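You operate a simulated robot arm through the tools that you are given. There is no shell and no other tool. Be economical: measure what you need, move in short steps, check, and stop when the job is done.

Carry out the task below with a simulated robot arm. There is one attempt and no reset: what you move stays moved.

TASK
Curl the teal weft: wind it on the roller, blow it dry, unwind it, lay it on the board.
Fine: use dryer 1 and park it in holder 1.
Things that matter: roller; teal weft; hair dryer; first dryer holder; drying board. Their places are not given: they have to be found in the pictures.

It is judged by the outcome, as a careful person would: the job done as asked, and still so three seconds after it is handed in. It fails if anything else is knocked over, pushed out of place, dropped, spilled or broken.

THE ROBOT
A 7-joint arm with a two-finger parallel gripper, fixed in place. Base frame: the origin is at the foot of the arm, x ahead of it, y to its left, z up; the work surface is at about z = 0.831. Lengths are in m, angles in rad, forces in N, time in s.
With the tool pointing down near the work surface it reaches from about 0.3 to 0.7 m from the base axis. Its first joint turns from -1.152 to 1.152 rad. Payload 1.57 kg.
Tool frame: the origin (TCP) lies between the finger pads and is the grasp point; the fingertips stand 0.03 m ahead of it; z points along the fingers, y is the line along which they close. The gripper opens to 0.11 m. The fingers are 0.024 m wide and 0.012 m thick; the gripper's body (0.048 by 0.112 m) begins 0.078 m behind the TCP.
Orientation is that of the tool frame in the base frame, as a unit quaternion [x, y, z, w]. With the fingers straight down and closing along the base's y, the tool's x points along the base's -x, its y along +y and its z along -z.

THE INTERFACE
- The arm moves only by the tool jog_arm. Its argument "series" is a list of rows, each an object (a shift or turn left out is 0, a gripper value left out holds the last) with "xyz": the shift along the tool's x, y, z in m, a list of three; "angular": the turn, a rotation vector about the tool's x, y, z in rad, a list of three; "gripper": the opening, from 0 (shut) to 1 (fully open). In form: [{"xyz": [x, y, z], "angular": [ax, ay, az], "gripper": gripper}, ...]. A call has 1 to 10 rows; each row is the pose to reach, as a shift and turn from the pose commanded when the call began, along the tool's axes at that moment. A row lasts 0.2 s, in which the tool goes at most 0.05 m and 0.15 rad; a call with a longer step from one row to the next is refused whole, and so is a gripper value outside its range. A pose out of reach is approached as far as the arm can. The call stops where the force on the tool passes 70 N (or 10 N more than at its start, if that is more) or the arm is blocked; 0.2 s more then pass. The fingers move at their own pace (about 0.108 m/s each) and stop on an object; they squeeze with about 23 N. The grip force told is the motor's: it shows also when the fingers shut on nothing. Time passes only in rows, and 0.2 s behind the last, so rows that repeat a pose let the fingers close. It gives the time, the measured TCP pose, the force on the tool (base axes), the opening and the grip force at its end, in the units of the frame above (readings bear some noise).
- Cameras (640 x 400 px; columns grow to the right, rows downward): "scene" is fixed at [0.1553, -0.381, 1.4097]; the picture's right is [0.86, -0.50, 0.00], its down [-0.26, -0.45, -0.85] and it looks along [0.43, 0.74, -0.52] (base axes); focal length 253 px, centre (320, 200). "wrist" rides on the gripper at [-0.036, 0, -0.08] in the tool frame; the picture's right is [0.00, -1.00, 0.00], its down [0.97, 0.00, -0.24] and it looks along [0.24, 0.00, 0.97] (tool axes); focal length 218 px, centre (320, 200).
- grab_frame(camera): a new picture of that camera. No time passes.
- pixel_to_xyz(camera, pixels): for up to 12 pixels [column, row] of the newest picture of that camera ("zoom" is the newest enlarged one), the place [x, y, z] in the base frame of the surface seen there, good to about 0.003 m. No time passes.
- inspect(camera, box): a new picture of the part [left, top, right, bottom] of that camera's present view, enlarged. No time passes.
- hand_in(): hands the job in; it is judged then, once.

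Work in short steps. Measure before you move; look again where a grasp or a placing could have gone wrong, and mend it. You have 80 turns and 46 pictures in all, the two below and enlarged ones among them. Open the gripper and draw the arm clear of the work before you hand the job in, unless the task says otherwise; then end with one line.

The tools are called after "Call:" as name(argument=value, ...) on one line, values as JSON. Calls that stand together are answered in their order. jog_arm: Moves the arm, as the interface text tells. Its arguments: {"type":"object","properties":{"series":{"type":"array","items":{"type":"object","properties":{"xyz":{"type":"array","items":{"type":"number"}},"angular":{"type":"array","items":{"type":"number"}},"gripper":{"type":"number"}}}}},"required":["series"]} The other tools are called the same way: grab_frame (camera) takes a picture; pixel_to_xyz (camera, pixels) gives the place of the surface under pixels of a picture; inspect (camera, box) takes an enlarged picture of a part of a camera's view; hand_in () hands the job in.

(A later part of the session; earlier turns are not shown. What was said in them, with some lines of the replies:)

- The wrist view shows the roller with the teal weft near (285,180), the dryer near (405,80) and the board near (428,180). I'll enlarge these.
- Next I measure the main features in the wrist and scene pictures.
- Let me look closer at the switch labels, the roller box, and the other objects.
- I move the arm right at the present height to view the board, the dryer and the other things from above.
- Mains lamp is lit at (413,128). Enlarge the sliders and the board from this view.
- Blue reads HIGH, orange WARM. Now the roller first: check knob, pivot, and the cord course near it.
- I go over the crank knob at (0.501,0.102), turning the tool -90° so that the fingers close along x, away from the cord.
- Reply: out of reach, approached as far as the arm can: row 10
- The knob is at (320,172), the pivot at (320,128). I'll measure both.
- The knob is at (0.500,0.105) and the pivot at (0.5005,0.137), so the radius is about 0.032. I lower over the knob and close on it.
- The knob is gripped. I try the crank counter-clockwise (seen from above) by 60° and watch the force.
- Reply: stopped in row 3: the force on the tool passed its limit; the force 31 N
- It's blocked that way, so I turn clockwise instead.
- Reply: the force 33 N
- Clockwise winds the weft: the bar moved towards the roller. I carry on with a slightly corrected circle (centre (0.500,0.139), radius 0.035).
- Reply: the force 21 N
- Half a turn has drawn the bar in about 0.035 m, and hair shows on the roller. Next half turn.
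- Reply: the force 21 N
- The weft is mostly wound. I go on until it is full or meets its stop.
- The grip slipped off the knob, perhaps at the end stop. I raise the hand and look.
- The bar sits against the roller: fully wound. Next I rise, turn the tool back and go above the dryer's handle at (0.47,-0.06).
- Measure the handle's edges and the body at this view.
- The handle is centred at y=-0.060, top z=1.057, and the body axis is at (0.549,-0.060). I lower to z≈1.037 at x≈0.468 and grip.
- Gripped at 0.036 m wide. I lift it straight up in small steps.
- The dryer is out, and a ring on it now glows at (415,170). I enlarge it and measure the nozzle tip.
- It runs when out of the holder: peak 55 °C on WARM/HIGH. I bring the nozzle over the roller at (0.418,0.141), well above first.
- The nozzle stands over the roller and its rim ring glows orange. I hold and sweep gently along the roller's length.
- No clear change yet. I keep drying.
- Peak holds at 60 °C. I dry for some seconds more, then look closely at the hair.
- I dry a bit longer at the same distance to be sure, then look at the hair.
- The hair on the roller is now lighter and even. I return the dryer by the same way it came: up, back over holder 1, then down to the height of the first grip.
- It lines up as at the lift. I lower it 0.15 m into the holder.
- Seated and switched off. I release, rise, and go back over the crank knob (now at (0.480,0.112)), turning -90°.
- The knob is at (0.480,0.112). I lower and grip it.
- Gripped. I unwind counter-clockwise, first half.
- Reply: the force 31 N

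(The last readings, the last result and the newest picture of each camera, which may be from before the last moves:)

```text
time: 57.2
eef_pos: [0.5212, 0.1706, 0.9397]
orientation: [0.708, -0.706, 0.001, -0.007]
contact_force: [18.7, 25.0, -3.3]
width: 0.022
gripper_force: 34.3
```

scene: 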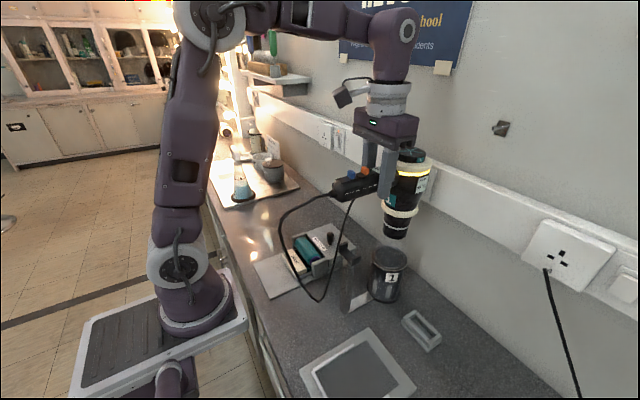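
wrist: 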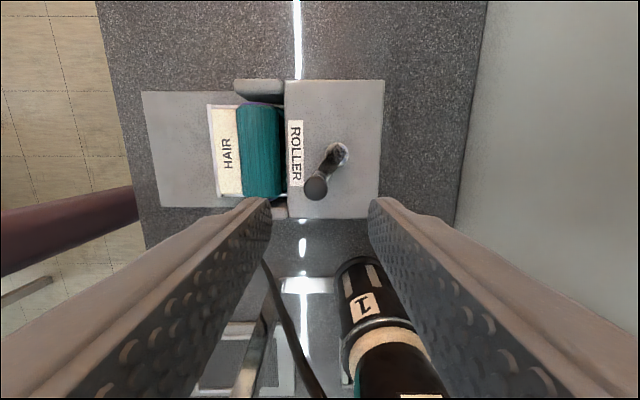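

Call:
jog_arm(series=[{"xyz": [-0.0069, 0.0095, 0]}, {"xyz": [-0.0086, 0.0203, 0]}, {"xyz": [-0.0069, 0.0311, 0]}, {"xyz": [-0.0019, 0.0409, 0]}, {"xyz": [0.0058, 0.0486, 0]}, {"xyz": [0.0156, 0.0536, 0]}, {"xyz": [0.0264, 0.0553, 0]}, {"xyz": [0.0372, 0.0536, 0]}, {"xyz": [0.047, 0.0486, 0]}, {"xyz": [0.0547, 0.0409, 0]}])

Call:
inspect(camera="scene", box=[240, 205, 360, 305])

```text
time: 59.4
eef_pos: [0.4776, 0.1122, 0.9379]
orientation: [-0.706, 0.708, 0.001, 0.0]
contact_force: [-7.0, -7.0, -3.4]
width: 0.0216
gripper_force: 34.7
```

```text
4.00 times, centred on (300, 255) of scene
```

zoom: 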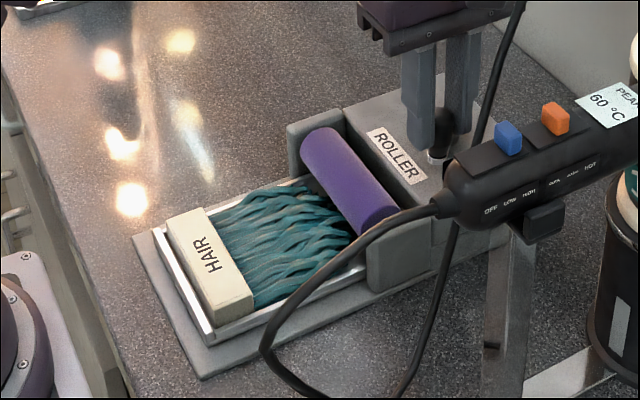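

The hair now shows curls. I turn the last bit to the start position, then open and rise.

Call:
jog_arm(series=[{"xyz": [0.005, -0.0098, 0]}, {"xyz": [0.0064, -0.0165, 0]}, {"xyz": [0.0067, -0.0215, 0]}])

Call:
jog_arm(series=[{"xyz": [0, 0, 0], "gripper": 0.45}, {"xyz": [0, 0, 0]}, {"xyz": [0, 0, -0.04]}, {"xyz": [0, 0, -0.08]}, {"xyz": [0, 0.045, -0.1]}, {"xyz": [0, 0.09, -0.1]}, {"xyz": [-0.01, 0.135, -0.1]}, {"xyz": [-0.02, 0.17, -0.1]}])

Call:
grab_frame(camera="wrist")

```text
time: 60.2
eef_pos: [0.5008, 0.103, 0.9389]
orientation: [0.707, -0.707, 0.001, -0.001]
contact_force: [0.4, -16.9, -19.8]
width: 0.0216
gripper_force: 35.0
```

```text
time: 62.0
eef_pos: [0.3299, 0.1276, 1.0405]
orientation: [0.708, -0.706, 0.001, -0.002]
contact_force: [0.0, -0.4, -0.1]
width: 0.0492
gripper_force: 0.0
```

```text
10 pictures are left
```

wrist: 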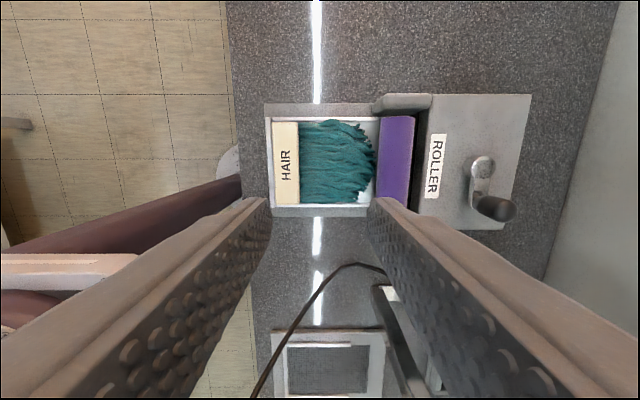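

The weft lies unwound and curled. I measure the bar, the tray and the board.

Call:
pixel_to_xyz(camera="wrist", pixels=[[286, 165], [276, 165], [296, 165], [286, 125], [286, 202], [374, 165], [330, 165], [271, 165], [285, 332], [330, 370], [350, 265], [300, 320]])

Call:
inspect(camera="wrist", box=[255, 95, 395, 225])

```text
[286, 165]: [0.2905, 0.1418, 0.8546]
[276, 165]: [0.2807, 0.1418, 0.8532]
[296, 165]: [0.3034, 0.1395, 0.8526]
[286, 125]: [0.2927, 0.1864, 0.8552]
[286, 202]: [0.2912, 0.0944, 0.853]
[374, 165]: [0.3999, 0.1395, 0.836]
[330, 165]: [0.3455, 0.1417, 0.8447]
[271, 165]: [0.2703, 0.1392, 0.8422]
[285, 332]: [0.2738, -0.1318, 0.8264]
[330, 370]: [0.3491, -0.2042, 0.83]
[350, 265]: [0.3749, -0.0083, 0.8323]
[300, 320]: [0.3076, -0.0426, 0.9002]
```

```text
3.08 times, centred on (325, 160) of wrist
```

zoom: 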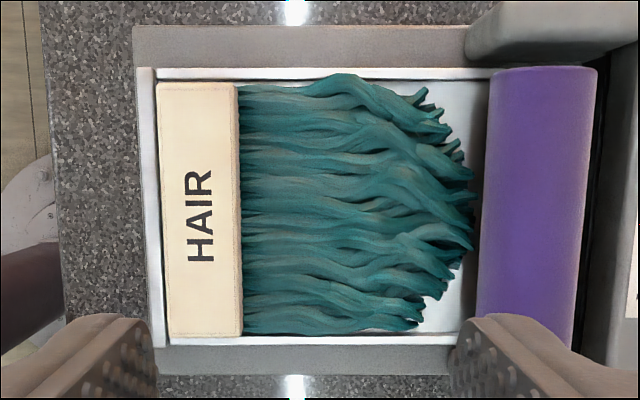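

The bar is centred at (0.292,0.141), 0.027 wide, top 0.854, and the tray wall top is about 0.842. I come down just above the grip height first.

Call:
jog_arm(series=[{"xyz": [-0.0135, 0.038, 0.03]}, {"xyz": [-0.0135, 0.038, 0.075]}, {"xyz": [-0.0135, 0.038, 0.12]}, {"xyz": [-0.0135, 0.038, 0.15]}, {"xyz": [-0.0135, 0.038, 0.155]}, {"xyz": [-0.0135, 0.038, 0.155]}])

Call:
grab_frame(camera="wrist")

```text
refused: row 1 steps farther than a row can; nothing moved
```

```text
8 pictures are left
```

wrist: 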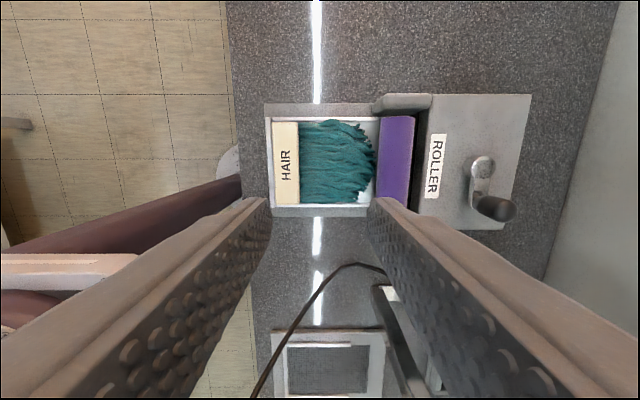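

The first row was too long, so I repeat it in smaller steps.

Call:
jog_arm(series=[{"xyz": [-0.0135, 0.038, 0.0]}, {"xyz": [-0.0135, 0.038, 0.045]}, {"xyz": [-0.0135, 0.038, 0.09]}, {"xyz": [-0.0135, 0.038, 0.13]}, {"xyz": [-0.0135, 0.038, 0.155]}, {"xyz": [-0.0135, 0.038, 0.155]}])

```text
time: 63.4
eef_pos: [0.2909, 0.1376, 0.8804]
orientation: [0.707, -0.707, 0.001, -0.002]
contact_force: [0.5, 0.7, 0.8]
width: 0.0495
gripper_force: 0.1
```

TCP z is 0.880. I go down 0.006 more and close.

Call:
jog_arm(series=[{"xyz": [-0.003, 0, 0.006]}, {"xyz": [-0.003, 0, 0.006]}, {"xyz": [-0.003, 0, 0.006], "gripper": 0}, {"xyz": [-0.003, 0, 0.006], "gripper": 0}, {"xyz": [-0.003, 0, 0.006], "gripper": 0}])

Call:
inspect(camera="scene", box=[230, 205, 350, 305])

```text
time: 64.6
eef_pos: [0.2917, 0.1403, 0.8758]
orientation: [-0.707, 0.708, 0.0, 0.002]
contact_force: [0.3, 0.1, 0.1]
width: 0.0286
gripper_force: 22.4
```

```text
4.00 times, centred on (290, 255) of scene
```

zoom: 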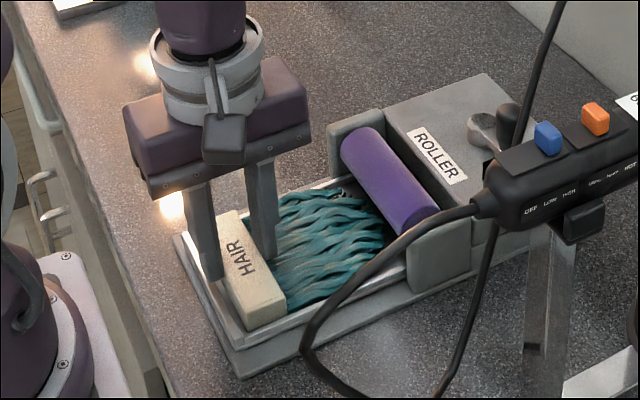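

Held at 0.029 m. I lift a little, draw slightly away from the roller, then rise well above the dryer's handle.

Call:
jog_arm(series=[{"xyz": [0, 0, -0.008]}, {"xyz": [0, 0, -0.016]}, {"xyz": [0, 0.008, -0.03]}, {"xyz": [0, 0.008, -0.06]}, {"xyz": [0, 0.008, -0.1]}, {"xyz": [0, 0.008, -0.14]}, {"xyz": [0, 0.008, -0.18]}, {"xyz": [0, 0.005, -0.22]}, {"xyz": [0, 0, -0.26]}, {"xyz": [0, 0, -0.295]}])

Call:
grab_frame(camera="scene")

```text
time: 66.8
eef_pos: [0.2902, 0.1405, 1.1707]
orientation: [0.707, -0.707, 0.001, -0.002]
contact_force: [0.6, -0.2, 0.4]
width: 0.0
gripper_force: 21.3
```

```text
6 pictures are left
```

scene: 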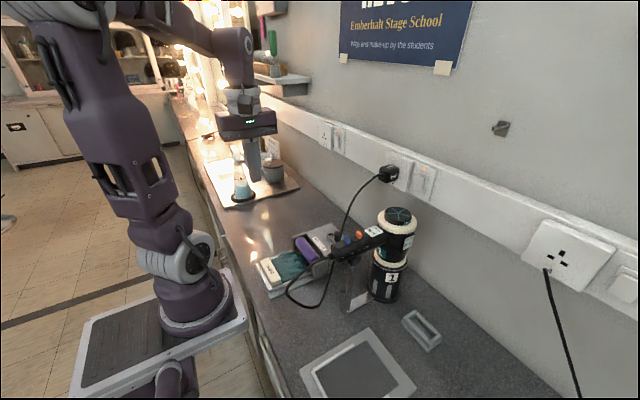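

The weft slipped out of the shallow grip and seems to lie still in the tray. I check its place.

Call:
inspect(camera="scene", box=[240, 220, 340, 310])

Call:
pixel_to_xyz(camera="zoom", pixels=[[170, 230], [188, 265], [148, 205], [195, 280], [192, 303], [213, 300], [160, 270], [172, 315], [225, 215], [182, 328]])

```text
4.44 times, centred on (290, 265) of scene
```

zoom: 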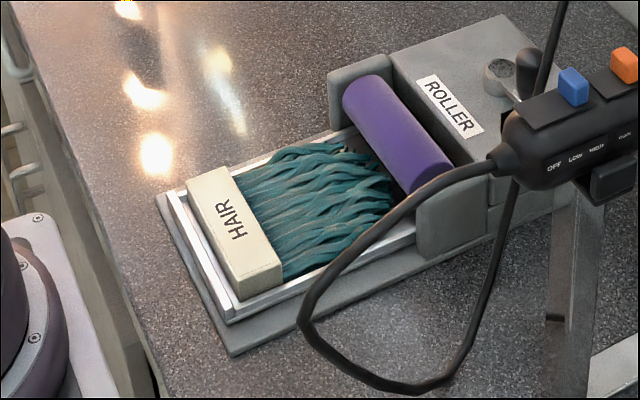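

```text
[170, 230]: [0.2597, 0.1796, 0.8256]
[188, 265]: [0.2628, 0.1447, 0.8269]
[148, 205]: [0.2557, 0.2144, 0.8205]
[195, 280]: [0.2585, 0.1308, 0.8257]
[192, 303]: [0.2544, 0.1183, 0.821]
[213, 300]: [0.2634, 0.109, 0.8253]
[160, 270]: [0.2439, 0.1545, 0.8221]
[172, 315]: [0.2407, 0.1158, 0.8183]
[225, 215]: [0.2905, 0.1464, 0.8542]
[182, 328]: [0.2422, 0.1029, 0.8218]
```

Call:
pixel_to_xyz(camera="zoom", pixels=[[175, 200], [181, 200], [187, 200], [205, 255], [209, 255], [213, 255], [217, 255], [221, 255], [225, 255], [260, 300], [262, 285], [320, 265]])

```text
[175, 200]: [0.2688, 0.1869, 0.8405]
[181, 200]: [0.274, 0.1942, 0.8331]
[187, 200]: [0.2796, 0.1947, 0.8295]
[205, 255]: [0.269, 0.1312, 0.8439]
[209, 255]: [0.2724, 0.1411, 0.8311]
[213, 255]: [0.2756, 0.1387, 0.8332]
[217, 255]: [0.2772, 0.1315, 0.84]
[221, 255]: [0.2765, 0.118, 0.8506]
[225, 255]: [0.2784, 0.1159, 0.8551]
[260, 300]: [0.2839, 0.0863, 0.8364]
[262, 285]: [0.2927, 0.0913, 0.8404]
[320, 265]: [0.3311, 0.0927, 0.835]
```

The weft lies in its first place. The gap to the tray wall (x≈0.269, top ≈0.843) is only about 6 mm, and the hair tips are close under the roller's bulge. I'll grip deeper with a narrow opening, ease it back from the roller, then lift gently.

Call:
jog_arm(series=[{"xyz": [0, 0, 0.045], "gripper": 0.36}, {"xyz": [0, 0, 0.09]}, {"xyz": [0, 0, 0.135]}, {"xyz": [0, 0, 0.18]}, {"xyz": [0, 0, 0.225]}, {"xyz": [0, 0, 0.265]}, {"xyz": [0, -0.001, 0.285]}, {"xyz": [0, -0.001, 0.291]}, {"xyz": [0, -0.001, 0.291]}])

Call:
jog_arm(series=[{"xyz": [0, 0, 0.003]}, {"xyz": [0, 0, 0.006]}, {"xyz": [0, 0, 0.006]}])

```text
time: 68.8
eef_pos: [0.2928, 0.1421, 0.8803]
orientation: [-0.707, 0.707, 0.0, 0.002]
contact_force: [0.5, 0.0, -0.4]
width: 0.0396
gripper_force: 0.1
```

```text
time: 69.6
eef_pos: [0.2948, 0.142, 0.8754]
orientation: [0.707, -0.707, 0.001, -0.002]
contact_force: [0.1, 0.4, 0.6]
width: 0.0392
gripper_force: 0.0
```

Call:
jog_arm(series=[{"xyz": [0, 0.001, 0.0015]}, {"xyz": [0, 0.001, 0.003]}, {"xyz": [0, 0.001, 0.003]}])

```text
time: 70.4
eef_pos: [0.2927, 0.1423, 0.8729]
orientation: [-0.707, 0.707, -0.001, 0.002]
contact_force: [1.2, -0.4, 0.1]
width: 0.0397
gripper_force: 0.0
```

Call:
jog_arm(series=[{"xyz": [0, 0, 0.0015]}, {"xyz": [0, 0, 0.003]}, {"xyz": [0, 0, 0.003]}])

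```text
time: 70.9
eef_pos: [0.2918, 0.1411, 0.8716]
orientation: [0.707, -0.707, 0.001, -0.003]
contact_force: [-0.5, 0.3, 22.7]
width: 0.0394
gripper_force: 0.4
stopped in row 2: the force on the tool passed its limit (the readings are from after the stop); the commanded pose is now the measured one
```

Contact with the wall top came at tip z≈0.842. I back off 1 mm and close, then lift in small steps, checking.

Call:
jog_arm(series=[{"xyz": [0, 0, -0.001]}, {"xyz": [0, 0, -0.001], "gripper": 0}, {"xyz": [0, 0, -0.001], "gripper": 0}, {"xyz": [0, 0, -0.001], "gripper": 0}, {"xyz": [0, 0.003, -0.001]}, {"xyz": [0, 0.003, -0.004]}, {"xyz": [0, 0.003, -0.007]}, {"xyz": [0, 0.003, -0.007]}])

Call:
jog_arm(series=[{"xyz": [0, 0, -0.003]}, {"xyz": [0, 0, -0.006]}, {"xyz": [0, 0, -0.009]}, {"xyz": [0, 0, -0.012]}])

```text
time: 72.7
eef_pos: [0.2907, 0.1418, 0.8796]
orientation: [0.707, -0.707, 0.001, -0.003]
contact_force: [0.0, -0.1, -0.3]
width: 0.0292
gripper_force: 22.6
```

```text
time: 73.7
eef_pos: [0.2889, 0.1415, 0.8908]
orientation: [-0.707, 0.707, -0.001, 0.003]
contact_force: [-2.3, -0.2, -3.0]
width: 0.0286
gripper_force: 22.9
```

Still held at z=0.891. I look before going on.

Call:
inspect(camera="scene", box=[240, 220, 340, 310])

```text
4.44 times, centred on (290, 265) of scene
```

zoom: 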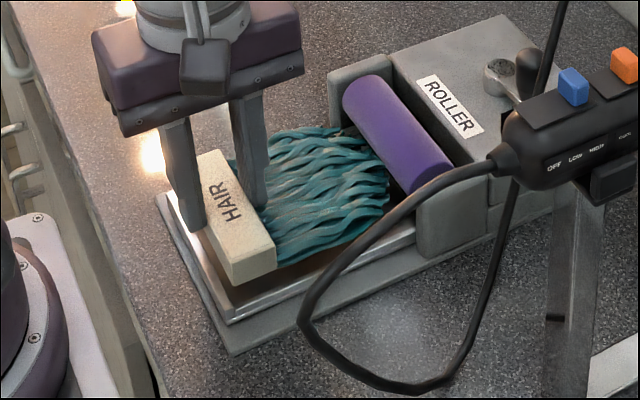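

The bar is up and clear of the tray, with the hair tips at the roller. I draw it back slowly 15 mm before rising further.

Call:
jog_arm(series=[{"xyz": [0, 0.004, -0.001]}, {"xyz": [0, 0.008, -0.002]}, {"xyz": [0, 0.012, -0.003]}, {"xyz": [0, 0.015, -0.004]}, {"xyz": [0, 0.015, -0.01]}, {"xyz": [0, 0.015, -0.016]}, {"xyz": [0, 0.015, -0.024]}])

Call:
jog_arm(series=[{"xyz": [0, 0, -0.01]}, {"xyz": [0, 0, -0.025]}, {"xyz": [0, 0, -0.045]}, {"xyz": [0, 0, -0.07]}, {"xyz": [0, 0, -0.1]}])

```text
time: 75.3
eef_pos: [0.2749, 0.1419, 0.9158]
orientation: [-0.707, 0.707, -0.002, 0.003]
contact_force: [0.1, 0.1, -1.0]
width: 0.0291
gripper_force: 23.1
```

```text
time: 76.5
eef_pos: [0.2723, 0.1409, 1.0145]
orientation: [-0.707, 0.707, -0.001, 0.003]
contact_force: [1.0, -0.1, -1.1]
width: 0.0291
gripper_force: 23.4
```

Held firmly. I rise to z≈1.17, then go across to the board.

Call:
jog_arm(series=[{"xyz": [0, 0, -0.03]}, {"xyz": [0, 0, -0.06]}, {"xyz": [0, 0, -0.09]}, {"xyz": [0, 0, -0.12]}, {"xyz": [0, 0, -0.15]}, {"xyz": [0.03, 0, -0.155]}, {"xyz": [0.06, 0, -0.155]}, {"xyz": [0.09, -0.005, -0.155]}, {"xyz": [0.12, -0.01, -0.155]}, {"xyz": [0.15, -0.015, -0.155]}])

Call:
jog_arm(series=[{"xyz": [0.03, 0, 0]}, {"xyz": [0.06, 0, 0]}, {"xyz": [0.09, 0, 0]}, {"xyz": [0.12, -0.005, 0]}, {"xyz": [0.15, -0.008, 0]}, {"xyz": [0.18, -0.008, 0]}, {"xyz": [0.2, -0.008, 0]}, {"xyz": [0.2, -0.008, 0]}])

Call:
grab_frame(camera="scene")

```text
time: 78.7
eef_pos: [0.2884, -0.0113, 1.1682]
orientation: [0.708, -0.706, 0.0, -0.003]
contact_force: [1.1, -1.1, -0.6]
width: 0.0288
gripper_force: 22.9
```

```text
time: 80.5
eef_pos: [0.2954, -0.2094, 1.17]
orientation: [0.707, -0.707, 0.0, -0.002]
contact_force: [-1.0, -0.2, -0.3]
width: 0.029
gripper_force: 23.2
```

```text
3 pictures are left
```

scene: 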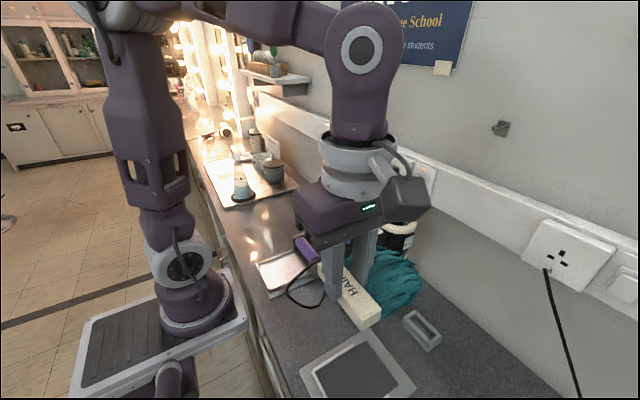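

The weft is held above the board. I measure the bar and the hair tips for offset and tilt.

Call:
pixel_to_xyz(camera="scene", pixels=[[362, 310], [374, 313], [356, 295], [376, 290], [395, 285], [410, 285], [415, 295], [417, 270], [360, 322], [370, 303]])

Call:
inspect(camera="scene", box=[300, 220, 440, 340])

```text
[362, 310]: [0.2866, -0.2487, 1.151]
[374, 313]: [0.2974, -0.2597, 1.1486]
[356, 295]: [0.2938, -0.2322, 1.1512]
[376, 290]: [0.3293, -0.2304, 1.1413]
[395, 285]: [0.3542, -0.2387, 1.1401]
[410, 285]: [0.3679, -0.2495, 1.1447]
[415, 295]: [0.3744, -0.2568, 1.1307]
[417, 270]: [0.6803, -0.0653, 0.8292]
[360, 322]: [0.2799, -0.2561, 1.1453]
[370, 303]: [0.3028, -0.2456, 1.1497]
```

```text
3.33 times, centred on (370, 280) of scene
```

zoom: 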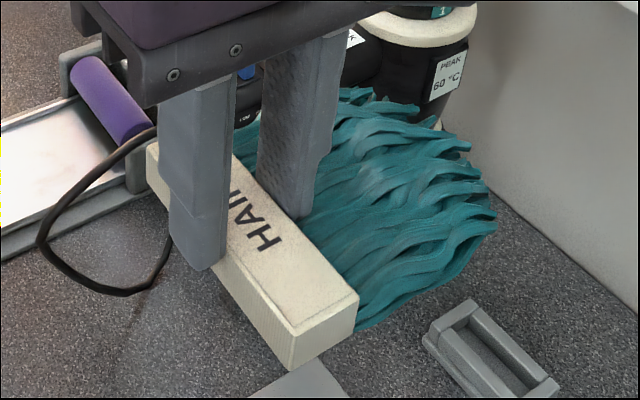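

Call:
pixel_to_xyz(camera="zoom", pixels=[[353, 297], [295, 325], [156, 150], [292, 362], [350, 330], [440, 290], [490, 215], [370, 95], [320, 300]])

```text
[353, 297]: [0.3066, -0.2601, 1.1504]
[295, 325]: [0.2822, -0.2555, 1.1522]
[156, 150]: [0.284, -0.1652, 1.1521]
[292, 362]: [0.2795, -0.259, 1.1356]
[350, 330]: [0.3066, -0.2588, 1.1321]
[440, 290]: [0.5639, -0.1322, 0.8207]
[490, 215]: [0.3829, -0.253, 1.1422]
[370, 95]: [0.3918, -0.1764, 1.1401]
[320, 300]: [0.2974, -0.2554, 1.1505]
```

The bar is level, centred at (0.294,-0.2125). I shift +3 mm in y and +3 mm in x and lower to the board.

Call:
jog_arm(series=[{"xyz": [-0.003, -0.003, 0.04]}, {"xyz": [-0.003, -0.003, 0.08]}, {"xyz": [-0.003, -0.003, 0.12]}, {"xyz": [-0.003, -0.003, 0.16]}, {"xyz": [-0.003, -0.003, 0.2]}, {"xyz": [-0.003, -0.003, 0.235]}, {"xyz": [-0.003, -0.003, 0.265]}, {"xyz": [-0.003, -0.003, 0.28]}, {"xyz": [-0.003, -0.003, 0.286]}, {"xyz": [-0.003, -0.003, 0.286]}])

Call:
jog_arm(series=[{"xyz": [0, 0, 0.003]}, {"xyz": [0, 0, 0.006]}, {"xyz": [0, 0, 0.008]}, {"xyz": [0, 0, 0.01]}])

```text
time: 82.7
eef_pos: [0.3016, -0.2036, 0.8817]
orientation: [0.707, -0.707, 0.001, -0.003]
contact_force: [-0.3, 0.2, 0.0]
width: 0.0292
gripper_force: 23.1
```

```text
time: 83.7
eef_pos: [0.3018, -0.2058, 0.8725]
orientation: [0.707, -0.707, 0.001, -0.003]
contact_force: [-0.7, -0.2, 0.5]
width: 0.0289
gripper_force: 22.9
```

Call:
jog_arm(series=[{"xyz": [0, 0, 0.0015]}, {"xyz": [0, 0, 0.003]}, {"xyz": [0, 0, 0.0045]}])

```text
time: 84.5
eef_pos: [0.301, -0.2042, 0.8678]
orientation: [-0.707, 0.707, -0.002, 0.003]
contact_force: [-0.8, -2.5, 26.2]
width: 0.0288
gripper_force: 22.6
```

It touches the board. I ease up 2 mm, open and rise.

Call:
jog_arm(series=[{"xyz": [0, 0, -0.0025]}, {"xyz": [0, 0, -0.0025], "gripper": 0.45}, {"xyz": [0, 0, -0.0025]}, {"xyz": [0, 0, -0.02]}, {"xyz": [0, 0, -0.06]}, {"xyz": [0, 0, -0.1]}, {"xyz": [0, 0, -0.145]}, {"xyz": [0, 0, -0.19]}, {"xyz": [0, 0.0, -0.235]}, {"xyz": [0, 0, -0.28]}])

Call:
grab_frame(camera="wrist")

```text
time: 86.7
eef_pos: [0.2987, -0.205, 1.1497]
orientation: [-0.707, 0.707, -0.001, 0.004]
contact_force: [0.5, 0.7, -0.1]
width: 0.0492
gripper_force: 0.2
```

```text
1 pictures are left
```

wrist: 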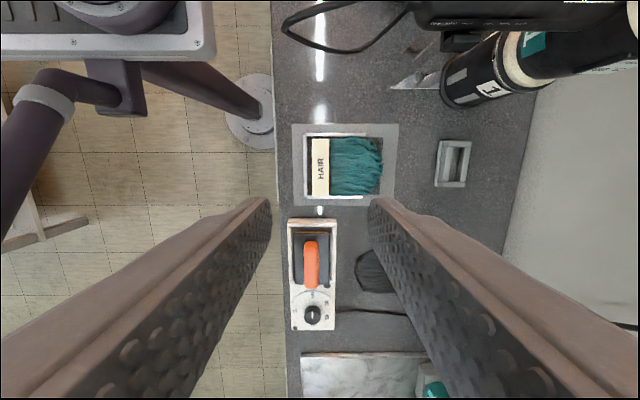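

Call:
pixel_to_xyz(camera="wrist", pixels=[[320, 142], [320, 190], [314, 167], [327, 167], [355, 167], [376, 165], [345, 142], [345, 190], [304, 134], [304, 198]])

```text
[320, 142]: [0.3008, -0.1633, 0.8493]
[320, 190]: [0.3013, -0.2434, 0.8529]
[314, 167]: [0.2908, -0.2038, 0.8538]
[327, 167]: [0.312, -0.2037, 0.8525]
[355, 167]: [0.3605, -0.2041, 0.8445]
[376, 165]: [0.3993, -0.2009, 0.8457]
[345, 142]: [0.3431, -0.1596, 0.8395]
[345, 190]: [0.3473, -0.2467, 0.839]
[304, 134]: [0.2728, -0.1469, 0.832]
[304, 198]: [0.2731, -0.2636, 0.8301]
```

The weft lies flat on the board inside its stops. A last scene view to check the rest.

Call:
grab_frame(camera="scene")

```text
0 pictures are left
```

scene: 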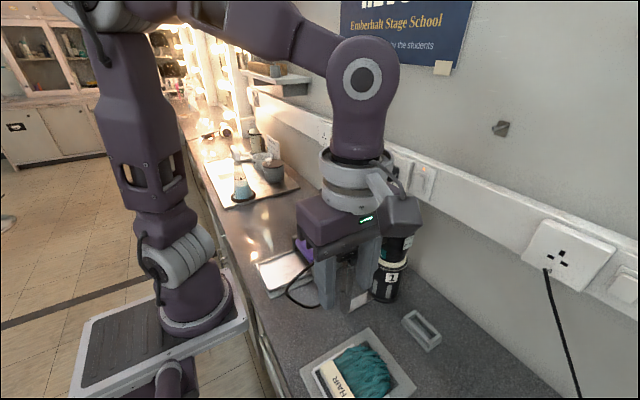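

The dryer stands in holder 1, the weft is on the board, and the arm is clear with the gripper open. I hand it in.

Call:
hand_in()

```text
The job is handed in.
```

The teal weft was wound on the roller, blown dry with dryer 1 (peak 60 °C), unwound and laid curled on the drying board; dryer 1 is back in holder 1 and off.
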